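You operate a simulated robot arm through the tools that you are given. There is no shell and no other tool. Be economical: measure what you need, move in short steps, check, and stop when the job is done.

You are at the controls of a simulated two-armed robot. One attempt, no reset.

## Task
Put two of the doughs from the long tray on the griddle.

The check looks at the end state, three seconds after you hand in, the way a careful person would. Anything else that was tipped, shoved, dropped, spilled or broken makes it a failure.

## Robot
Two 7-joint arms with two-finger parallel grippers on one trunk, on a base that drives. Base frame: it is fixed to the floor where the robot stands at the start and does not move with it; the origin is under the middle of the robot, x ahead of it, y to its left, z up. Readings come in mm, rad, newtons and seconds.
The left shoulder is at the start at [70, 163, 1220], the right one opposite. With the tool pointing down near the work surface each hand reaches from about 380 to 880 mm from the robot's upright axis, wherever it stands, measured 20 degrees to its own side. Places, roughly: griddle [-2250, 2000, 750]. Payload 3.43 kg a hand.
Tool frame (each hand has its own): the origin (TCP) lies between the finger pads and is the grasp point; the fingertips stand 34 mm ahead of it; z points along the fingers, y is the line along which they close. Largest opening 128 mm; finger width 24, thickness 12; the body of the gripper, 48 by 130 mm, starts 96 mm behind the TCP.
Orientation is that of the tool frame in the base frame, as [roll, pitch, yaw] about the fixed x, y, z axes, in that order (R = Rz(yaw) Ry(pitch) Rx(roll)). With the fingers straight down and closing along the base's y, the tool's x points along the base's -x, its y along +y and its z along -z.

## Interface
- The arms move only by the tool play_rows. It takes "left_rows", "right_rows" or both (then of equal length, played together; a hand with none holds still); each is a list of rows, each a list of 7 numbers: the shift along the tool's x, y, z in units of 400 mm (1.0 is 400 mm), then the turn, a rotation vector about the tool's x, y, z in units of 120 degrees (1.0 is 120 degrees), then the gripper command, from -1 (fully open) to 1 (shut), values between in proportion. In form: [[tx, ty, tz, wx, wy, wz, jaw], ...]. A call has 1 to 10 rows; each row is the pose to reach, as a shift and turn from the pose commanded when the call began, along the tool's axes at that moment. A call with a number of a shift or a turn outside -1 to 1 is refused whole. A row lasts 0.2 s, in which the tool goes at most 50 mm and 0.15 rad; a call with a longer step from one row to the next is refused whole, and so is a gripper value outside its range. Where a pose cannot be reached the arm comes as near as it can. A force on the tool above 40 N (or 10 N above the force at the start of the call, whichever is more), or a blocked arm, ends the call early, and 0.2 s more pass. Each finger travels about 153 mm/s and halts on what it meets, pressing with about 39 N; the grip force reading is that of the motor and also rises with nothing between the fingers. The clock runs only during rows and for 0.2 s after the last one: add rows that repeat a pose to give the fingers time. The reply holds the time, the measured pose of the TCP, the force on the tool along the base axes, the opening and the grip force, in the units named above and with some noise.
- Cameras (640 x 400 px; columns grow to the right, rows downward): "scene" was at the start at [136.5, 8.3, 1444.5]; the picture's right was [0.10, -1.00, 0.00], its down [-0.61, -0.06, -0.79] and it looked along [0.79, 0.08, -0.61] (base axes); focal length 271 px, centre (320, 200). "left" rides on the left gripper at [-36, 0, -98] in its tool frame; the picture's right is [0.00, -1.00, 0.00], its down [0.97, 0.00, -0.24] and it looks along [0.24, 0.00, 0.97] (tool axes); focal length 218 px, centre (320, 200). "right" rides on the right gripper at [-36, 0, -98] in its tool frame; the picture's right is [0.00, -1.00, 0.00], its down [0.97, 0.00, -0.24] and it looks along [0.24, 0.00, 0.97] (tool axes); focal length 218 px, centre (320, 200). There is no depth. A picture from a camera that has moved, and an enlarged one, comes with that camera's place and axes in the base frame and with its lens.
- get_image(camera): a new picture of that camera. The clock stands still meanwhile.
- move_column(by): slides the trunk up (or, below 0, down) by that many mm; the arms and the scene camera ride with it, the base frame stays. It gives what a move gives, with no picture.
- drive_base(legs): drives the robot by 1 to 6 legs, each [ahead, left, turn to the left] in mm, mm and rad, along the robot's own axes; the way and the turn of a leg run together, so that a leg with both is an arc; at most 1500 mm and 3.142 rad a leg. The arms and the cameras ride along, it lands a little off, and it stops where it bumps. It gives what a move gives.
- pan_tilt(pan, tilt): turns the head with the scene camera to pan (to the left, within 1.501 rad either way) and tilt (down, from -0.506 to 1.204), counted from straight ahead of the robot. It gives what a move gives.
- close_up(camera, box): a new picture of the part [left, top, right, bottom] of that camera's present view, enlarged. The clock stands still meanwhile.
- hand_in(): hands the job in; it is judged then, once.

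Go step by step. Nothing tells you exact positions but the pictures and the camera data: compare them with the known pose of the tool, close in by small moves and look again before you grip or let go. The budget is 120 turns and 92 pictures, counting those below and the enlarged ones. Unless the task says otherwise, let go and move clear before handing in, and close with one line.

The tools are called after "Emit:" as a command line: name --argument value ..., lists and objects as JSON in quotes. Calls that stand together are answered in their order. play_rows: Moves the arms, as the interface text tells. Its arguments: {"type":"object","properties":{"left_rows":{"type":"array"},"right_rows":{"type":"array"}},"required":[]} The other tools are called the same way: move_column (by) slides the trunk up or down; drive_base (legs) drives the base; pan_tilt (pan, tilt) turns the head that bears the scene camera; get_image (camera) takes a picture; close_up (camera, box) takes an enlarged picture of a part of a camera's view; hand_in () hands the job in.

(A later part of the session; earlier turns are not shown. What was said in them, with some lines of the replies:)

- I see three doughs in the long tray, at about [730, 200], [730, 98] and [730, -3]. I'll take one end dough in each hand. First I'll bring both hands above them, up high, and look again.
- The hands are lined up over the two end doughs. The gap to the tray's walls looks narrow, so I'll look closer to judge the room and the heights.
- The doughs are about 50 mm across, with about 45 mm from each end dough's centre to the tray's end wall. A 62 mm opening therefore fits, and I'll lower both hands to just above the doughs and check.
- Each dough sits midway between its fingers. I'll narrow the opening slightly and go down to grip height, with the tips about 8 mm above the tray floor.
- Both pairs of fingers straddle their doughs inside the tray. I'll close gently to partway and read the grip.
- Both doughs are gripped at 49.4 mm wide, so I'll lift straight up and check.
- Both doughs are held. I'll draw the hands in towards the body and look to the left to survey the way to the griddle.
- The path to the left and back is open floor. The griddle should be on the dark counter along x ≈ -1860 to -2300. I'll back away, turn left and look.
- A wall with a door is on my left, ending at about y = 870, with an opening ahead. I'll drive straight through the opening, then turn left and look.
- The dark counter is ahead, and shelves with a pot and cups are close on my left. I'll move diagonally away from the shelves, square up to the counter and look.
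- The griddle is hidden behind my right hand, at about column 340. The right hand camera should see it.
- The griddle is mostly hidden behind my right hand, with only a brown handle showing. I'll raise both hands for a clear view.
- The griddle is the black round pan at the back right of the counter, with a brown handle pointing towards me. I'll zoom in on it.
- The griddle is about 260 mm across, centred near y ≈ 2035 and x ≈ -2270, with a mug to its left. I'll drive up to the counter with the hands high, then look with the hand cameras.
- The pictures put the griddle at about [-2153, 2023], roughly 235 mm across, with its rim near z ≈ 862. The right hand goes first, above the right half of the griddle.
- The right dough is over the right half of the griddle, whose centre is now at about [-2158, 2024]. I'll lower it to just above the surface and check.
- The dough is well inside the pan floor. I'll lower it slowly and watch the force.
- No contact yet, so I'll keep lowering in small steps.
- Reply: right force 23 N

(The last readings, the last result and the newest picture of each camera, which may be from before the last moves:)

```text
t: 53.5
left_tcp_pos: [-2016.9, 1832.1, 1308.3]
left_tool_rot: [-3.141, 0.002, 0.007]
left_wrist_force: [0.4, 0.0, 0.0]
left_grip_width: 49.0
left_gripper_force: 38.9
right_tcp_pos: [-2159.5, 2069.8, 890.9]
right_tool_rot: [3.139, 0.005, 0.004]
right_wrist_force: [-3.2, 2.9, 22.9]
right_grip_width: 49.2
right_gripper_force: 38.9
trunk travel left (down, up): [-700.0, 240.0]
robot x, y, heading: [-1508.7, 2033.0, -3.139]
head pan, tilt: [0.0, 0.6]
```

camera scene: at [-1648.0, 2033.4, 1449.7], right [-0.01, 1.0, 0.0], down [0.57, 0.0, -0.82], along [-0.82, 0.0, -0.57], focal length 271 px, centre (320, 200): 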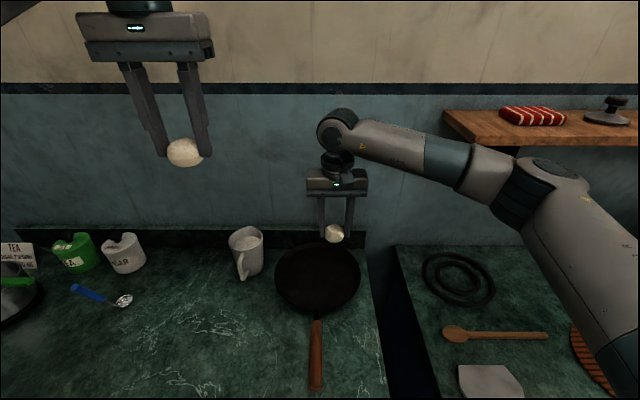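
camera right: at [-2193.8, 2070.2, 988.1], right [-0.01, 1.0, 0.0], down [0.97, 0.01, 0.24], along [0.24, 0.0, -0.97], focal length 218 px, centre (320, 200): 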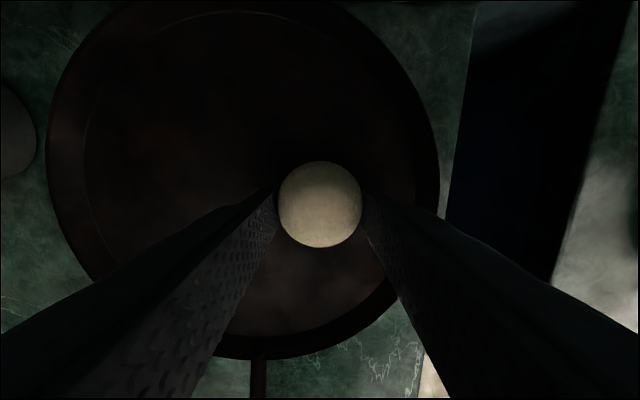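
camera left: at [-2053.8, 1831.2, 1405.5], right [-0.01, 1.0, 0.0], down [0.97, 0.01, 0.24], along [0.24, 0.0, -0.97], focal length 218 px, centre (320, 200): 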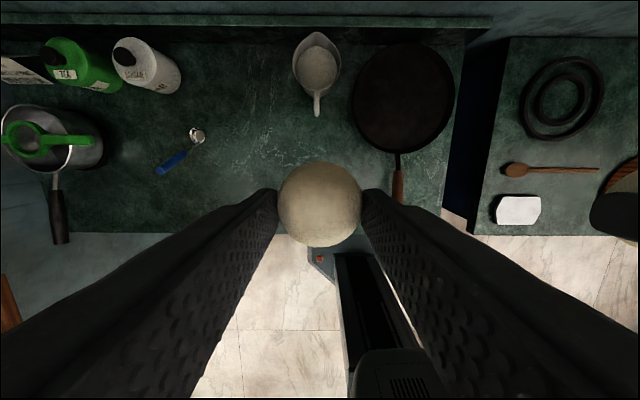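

It has touched the griddle, with 23 N upward. I'll ease up slightly, open a little, and lift straight up.

Emit:
play_rows --right_rows '[[0, 0, -0.004, 0, 0, 0, 0.28], [0, 0, -0.005, 0, 0, 0, 0.28], [0, 0, -0.005, 0, 0, 0, 0.2], [0, 0, -0.005, 0, 0, 0, 0.1], [0, 0, -0.005, 0, 0, 0, 0.0], [0, 0, -0.005, 0, 0, 0, 0.0]]'

Emit:
get_image --camera "right"

```text
t: 54.9
left_tcp_pos: [-2019.0, 1831.4, 1306.7]
left_tool_rot: [3.141, 0.0, 0.007]
left_wrist_force: [0.2, -0.2, -0.1]
left_grip_width: 49.5
left_gripper_force: 38.7
right_tcp_pos: [-2158.4, 2069.2, 889.7]
right_tool_rot: [3.141, -0.001, 0.006]
right_wrist_force: [0.3, -1.1, 0.0]
right_grip_width: 64.1
right_gripper_force: 0.0
trunk travel left (down, up): [-700.0, 240.0]
robot x, y, heading: [-1508.0, 2028.7, -3.136]
head pan, tilt: [0.0, 0.6]
```

```text
56 pictures are left
camera right: at [-2194.2, 2070.2, 986.6], right [-0.01, 1.0, 0.0], down [0.97, 0.01, 0.24], along [0.24, 0.0, -0.97], focal length 218 px, centre (320, 200)
```

right: 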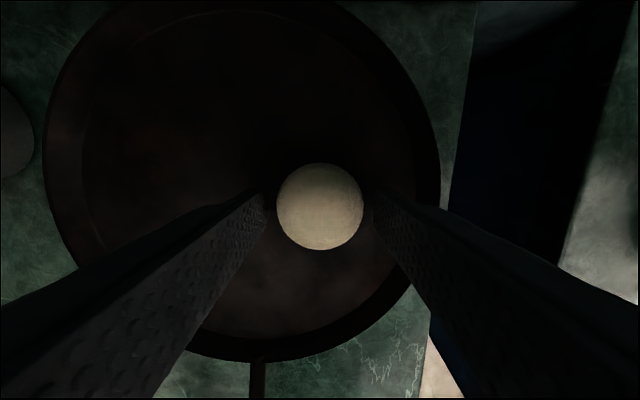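

The dough rests freely on the pan. I'll raise the right hand straight up and move it back and aside.

Emit:
play_rows --right_rows '[[0, 0, -0.05, 0, 0, 0, 0.0], [0, 0, -0.15, 0, 0, 0, 0.0], [0, 0, -0.26, 0, 0, 0, 0.0], [0, 0, -0.37, 0, 0, 0, 0.0], [0, 0, -0.48, 0, 0, 0, 0.0], [0, 0, -0.59, 0, 0, 0, 0.0], [0.1, 0, -0.65, 0, 0, 0, 0.0], [0.2, -0.05, -0.7, 0, 0, 0, 0.0], [0.3, -0.1, -0.75, 0, 0, 0, 0.0], [0.4, -0.15, -0.75, 0, 0, 0, 0.0]]'

Emit:
get_image --camera "scene"

```text
t: 57.1
left_tcp_pos: [-2017.7, 1831.4, 1307.2]
left_tool_rot: [-3.141, -0.002, 0.008]
left_wrist_force: [-0.6, 0.4, -0.5]
left_grip_width: 49.1
left_gripper_force: 38.7
right_tcp_pos: [-1997.4, 2130.2, 1191.5]
right_tool_rot: [3.141, -0.001, 0.006]
right_wrist_force: [-0.8, 0.7, -0.6]
right_grip_width: 63.9
right_gripper_force: 0.1
trunk travel left (down, up): [-700.0, 240.0]
robot x, y, heading: [-1508.6, 2032.3, -3.138]
head pan, tilt: [0.0, 0.6]
```

```text
55 pictures are left
camera scene: at [-1646.9, 2034.5, 1449.8], right [-0.01, 1.0, 0.0], down [0.56, 0.0, -0.83], along [-0.83, -0.01, -0.56], focal length 271 px, centre (320, 200)
```

scene: 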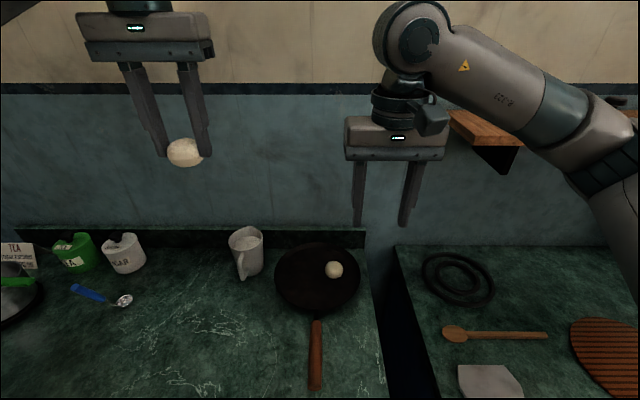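

The first dough sits on the griddle. Now the left hand goes above the left half of the pan.

Emit:
play_rows --left_rows '[[-0.07, -0.074, 0, 0, 0, 0, 0.28], [-0.14, -0.148, 0, 0, 0, 0, 0.28], [-0.21, -0.222, 0, 0, 0, 0, 0.28], [-0.28, -0.296, 0, 0, 0, 0, 0.28], [-0.35, -0.369, 0.03, 0, 0, 0, 0.28], [-0.35, -0.369, 0.15, 0, 0, 0, 0.28], [-0.35, -0.369, 0.27, 0, 0, 0, 0.28], [-0.35, -0.369, 0.39, 0, 0, 0, 0.28], [-0.35, -0.369, 0.5, 0, 0, 0, 0.28], [-0.35, -0.369, 0.6, 0, 0, 0, 0.28]]'

Emit:
get_image --camera "left"

Emit:
get_image --camera "scene"

```text
t: 59.3
left_tcp_pos: [-2160.4, 1978.4, 1065.7]
left_tool_rot: [3.141, 0.002, 0.007]
left_wrist_force: [-0.2, -0.1, -1.5]
left_grip_width: 49.1
left_gripper_force: 38.7
right_tcp_pos: [-2000.0, 2129.8, 1191.6]
right_tool_rot: [-3.141, 0.001, 0.005]
right_wrist_force: [0.5, -0.1, 0.7]
right_grip_width: 64.1
right_gripper_force: 0.0
trunk travel left (down, up): [-700.0, 240.0]
robot x, y, heading: [-1510.1, 2033.8, -3.14]
head pan, tilt: [0.0, 0.6]
```

```text
54 pictures are left
camera left: at [-2195.6, 1978.1, 1164.1], right [-0.01, 1.0, 0.0], down [0.97, 0.01, 0.24], along [0.24, 0.0, -0.97], focal length 218 px, centre (320, 200)
```

left: 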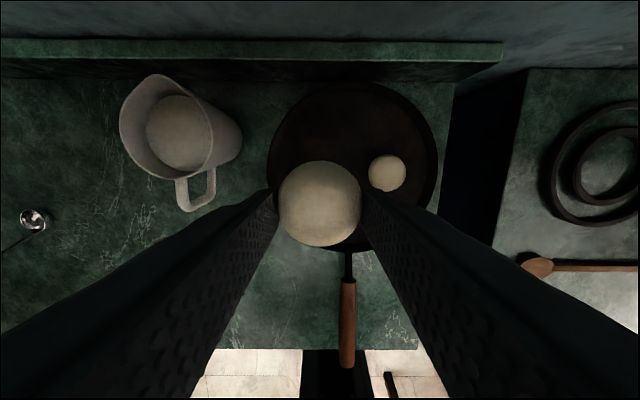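

```text
53 pictures are left
camera scene: at [-1648.6, 2033.2, 1449.7], right [-0.01, 1.0, 0.0], down [0.57, 0.0, -0.82], along [-0.82, 0.0, -0.57], focal length 271 px, centre (320, 200)
```

scene: 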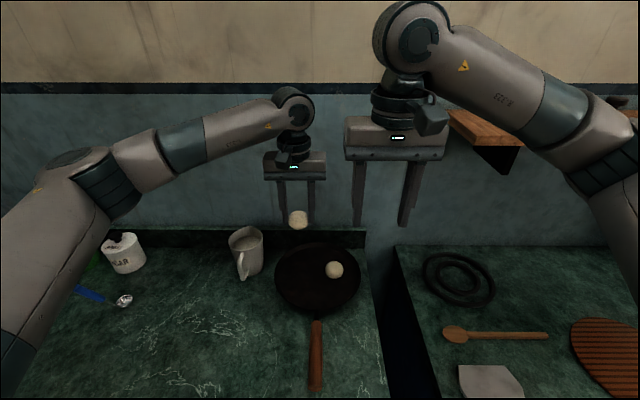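

The left dough is 92 mm left of the first one, with the mug clear. I'll lower it to just above the pan.

Emit:
play_rows --left_rows '[[0, 0, 0.1, 0, 0, 0, 0.28], [0, 0, 0.2, 0, 0, 0, 0.28], [0, 0, 0.28, 0, 0, 0, 0.28], [0, 0, 0.34, 0, 0, 0, 0.28], [0, 0, 0.38, 0, 0, 0, 0.28], [0, 0, 0.405, 0, 0, 0, 0.28], [0, 0, 0.42, 0, 0, 0, 0.28], [0, 0, 0.42, 0, 0, 0, 0.28]]'

Emit:
get_image --camera "left"

```text
t: 61.1
left_tcp_pos: [-2159.9, 1977.6, 897.8]
left_tool_rot: [3.142, -0.001, 0.005]
left_wrist_force: [-0.8, -0.6, -0.6]
left_grip_width: 49.2
left_gripper_force: 38.6
right_tcp_pos: [-1999.2, 2130.0, 1190.6]
right_tool_rot: [-3.142, 0.0, 0.005]
right_wrist_force: [0.1, 0.2, -0.3]
right_grip_width: 64.1
right_gripper_force: 0.0
trunk travel left (down, up): [-700.0, 240.0]
robot x, y, heading: [-1507.9, 2032.6, -3.137]
head pan, tilt: [0.0, 0.6]
```

```text
52 pictures are left
camera left: at [-2195.7, 1978.1, 996.3], right [-0.01, 1.0, 0.0], down [0.97, 0.01, 0.24], along [0.24, 0.0, -0.97], focal length 218 px, centre (320, 200)
```

left: 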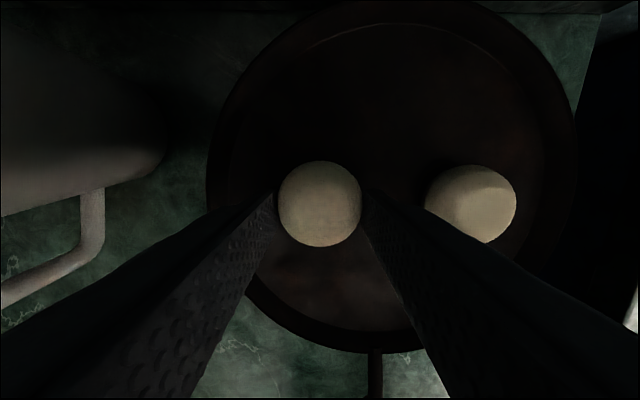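

Emit:
play_rows --left_rows '[[0, 0, 0.005, 0, 0, 0, 0.28], [0, 0, 0.01, 0, 0, 0, 0.28], [0, 0, 0.014, 0, 0, 0, 0.28], [0, 0, 0.014, 0, 0, 0, 0.28]]'

```text
t: 62.1
left_tcp_pos: [-2160.7, 1978.3, 893.2]
left_tool_rot: [3.142, 0.001, 0.007]
left_wrist_force: [0.0, 0.3, -0.3]
left_grip_width: 49.2
left_gripper_force: 39.3
right_tcp_pos: [-1998.6, 2130.6, 1190.1]
right_tool_rot: [3.142, 0.001, 0.005]
right_wrist_force: [0.6, 0.0, -0.5]
right_grip_width: 64.2
right_gripper_force: 0.0
trunk travel left (down, up): [-700.0, 240.0]
robot x, y, heading: [-1510.7, 2032.0, -3.136]
head pan, tilt: [0.0, 0.6]
```

It's nearly at contact height, so I'll take another small step down.

Emit:
play_rows --left_rows '[[0, 0, 0.003, 0, 0, 0, 0.28], [0, 0, 0.006, 0, 0, 0, 0.28], [0, 0, 0.006, 0, 0, 0, 0.28]]'

```text
t: 62.9
left_tcp_pos: [-2159.2, 1978.9, 891.8]
left_tool_rot: [-3.141, -0.001, 0.007]
left_wrist_force: [-1.2, -0.2, 1.0]
left_grip_width: 49.1
left_gripper_force: 39.0
right_tcp_pos: [-1998.0, 2128.6, 1190.6]
right_tool_rot: [-3.141, 0.0, 0.007]
right_wrist_force: [-0.3, 0.1, 0.5]
right_grip_width: 63.9
right_gripper_force: 0.1
trunk travel left (down, up): [-700.0, 240.0]
robot x, y, heading: [-1509.6, 2034.6, -3.138]
head pan, tilt: [0.0, 0.6]
```

Emit:
play_rows --left_rows '[[0, 0, 0.003, 0, 0, 0, 0.28], [0, 0, 0.003, 0, 0, 0, 0.28]]'

```text
t: 63.5
left_tcp_pos: [-2159.8, 1979.5, 891.8]
left_tool_rot: [-3.142, 0.001, 0.008]
left_wrist_force: [-3.4, -0.9, 9.2]
left_grip_width: 49.0
left_gripper_force: 38.9
right_tcp_pos: [-1998.4, 2130.1, 1190.6]
right_tool_rot: [-3.14, -0.001, 0.005]
right_wrist_force: [0.1, -0.1, 0.2]
right_grip_width: 64.0
right_gripper_force: 0.1
trunk travel left (down, up): [-700.0, 240.0]
robot x, y, heading: [-1508.7, 2034.8, -3.136]
head pan, tilt: [0.0, 0.6]
```

It has touched lightly, at 9 N. I'll ease off, open a little, and check.

Emit:
play_rows --left_rows '[[0, 0, -0.002, 0, 0, 0, 0.28], [0, 0, -0.002, 0, 0, 0, 0.2], [0, 0, -0.002, 0, 0, 0, 0.1], [0, 0, -0.002, 0, 0, 0, 0.0], [0, 0, -0.002, 0, 0, 0, 0.0]]'

Emit:
get_image --camera "left"

```text
t: 64.7
left_tcp_pos: [-2159.0, 1979.3, 889.7]
left_tool_rot: [3.141, -0.001, 0.008]
left_wrist_force: [-0.7, 0.0, -0.2]
left_grip_width: 63.9
left_gripper_force: 0.0
right_tcp_pos: [-1999.6, 2130.0, 1190.6]
right_tool_rot: [3.14, 0.001, 0.006]
right_wrist_force: [0.0, 0.2, 0.4]
right_grip_width: 63.8
right_gripper_force: 0.0
trunk travel left (down, up): [-700.0, 240.0]
robot x, y, heading: [-1511.8, 2033.0, -3.131]
head pan, tilt: [0.0, 0.6]
```

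```text
51 pictures are left
camera left: at [-2194.8, 1978.6, 989.4], right [-0.01, 1.0, 0.0], down [0.97, 0.01, 0.24], along [0.24, 0.0, -0.97], focal length 218 px, centre (320, 200)
```

left: 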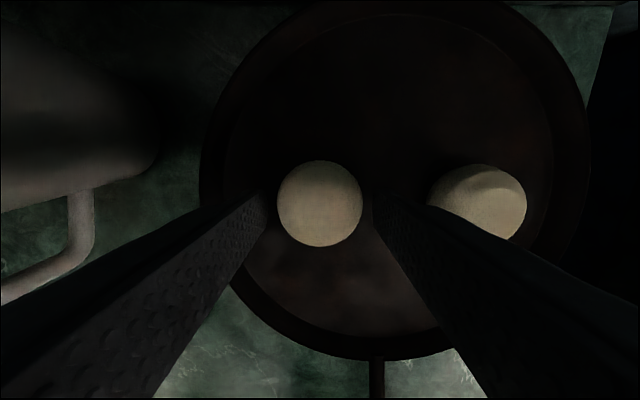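

The fingers are clear of both doughs. I'll lift straight up and withdraw.

Emit:
play_rows --left_rows '[[0, 0, -0.05, 0, 0, 0, 0.0], [0, 0, -0.15, 0, 0, 0, 0.0], [0, 0, -0.26, 0, 0, 0, 0.0], [0, 0, -0.37, 0, 0, 0, 0.0], [0, 0, -0.48, 0, 0, 0, 0.0], [0, 0, -0.59, 0, 0, 0, 0.0], [0.1, 0.03, -0.65, 0, 0, 0, 0.0], [0.2, 0.08, -0.7, 0, 0, 0, 0.0], [0.3, 0.13, -0.75, 0, 0, 0, 0.0], [0.4, 0.18, -0.75, 0, 0, 0, 0.0]]'

Emit:
get_image --camera "scene"

Emit:
close_up --camera "scene" --box '[220, 220, 380, 320]'

```text
t: 66.9
left_tcp_pos: [-1993.7, 1903.9, 1190.3]
left_tool_rot: [-3.139, 0.002, 0.007]
left_wrist_force: [0.3, -0.9, 1.0]
left_grip_width: 63.9
left_gripper_force: 0.0
right_tcp_pos: [-1998.8, 2128.6, 1191.1]
right_tool_rot: [-3.139, -0.001, 0.005]
right_wrist_force: [0.2, -0.4, -0.1]
right_grip_width: 64.4
right_gripper_force: 0.0
trunk travel left (down, up): [-700.0, 240.0]
robot x, y, heading: [-1506.0, 2033.0, -3.133]
head pan, tilt: [0.0, 0.6]
```

```text
50 pictures are left
camera scene: at [-1646.7, 2031.7, 1449.9], right [-0.01, 1.0, 0.0], down [0.56, 0.0, -0.83], along [-0.83, 0.0, -0.56], focal length 271 px, centre (320, 200)
```

scene: 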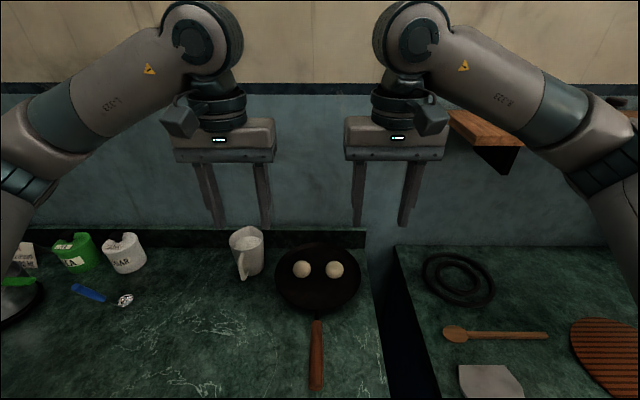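

```text
4.00 times, centred on (300, 270) of scene
camera zoom: at [-1646.7, 2031.7, 1449.9], right [-0.01, 1.0, 0.0], down [0.56, 0.0, -0.83], along [-0.83, 0.0, -0.56], focal length 1084 px, centre (400, -80)
```

zoom: 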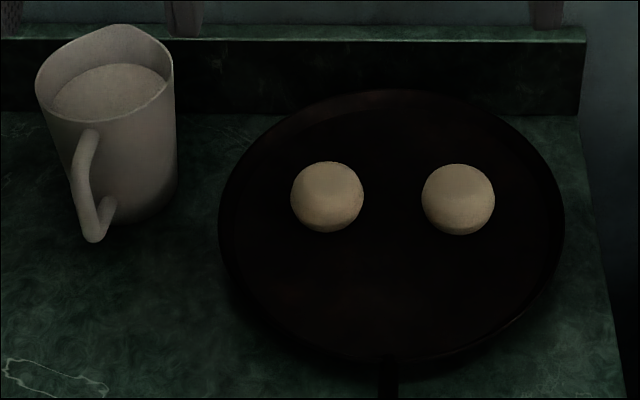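

Both doughs rest on the griddle, both hands are clear, and nothing else has been disturbed. I'm handing in.

Emit:
hand_in

```text
The job is handed in.
```

Two doughs from the long tray are on the griddle, and the job is handed in. The pictures showed nothing else moved.
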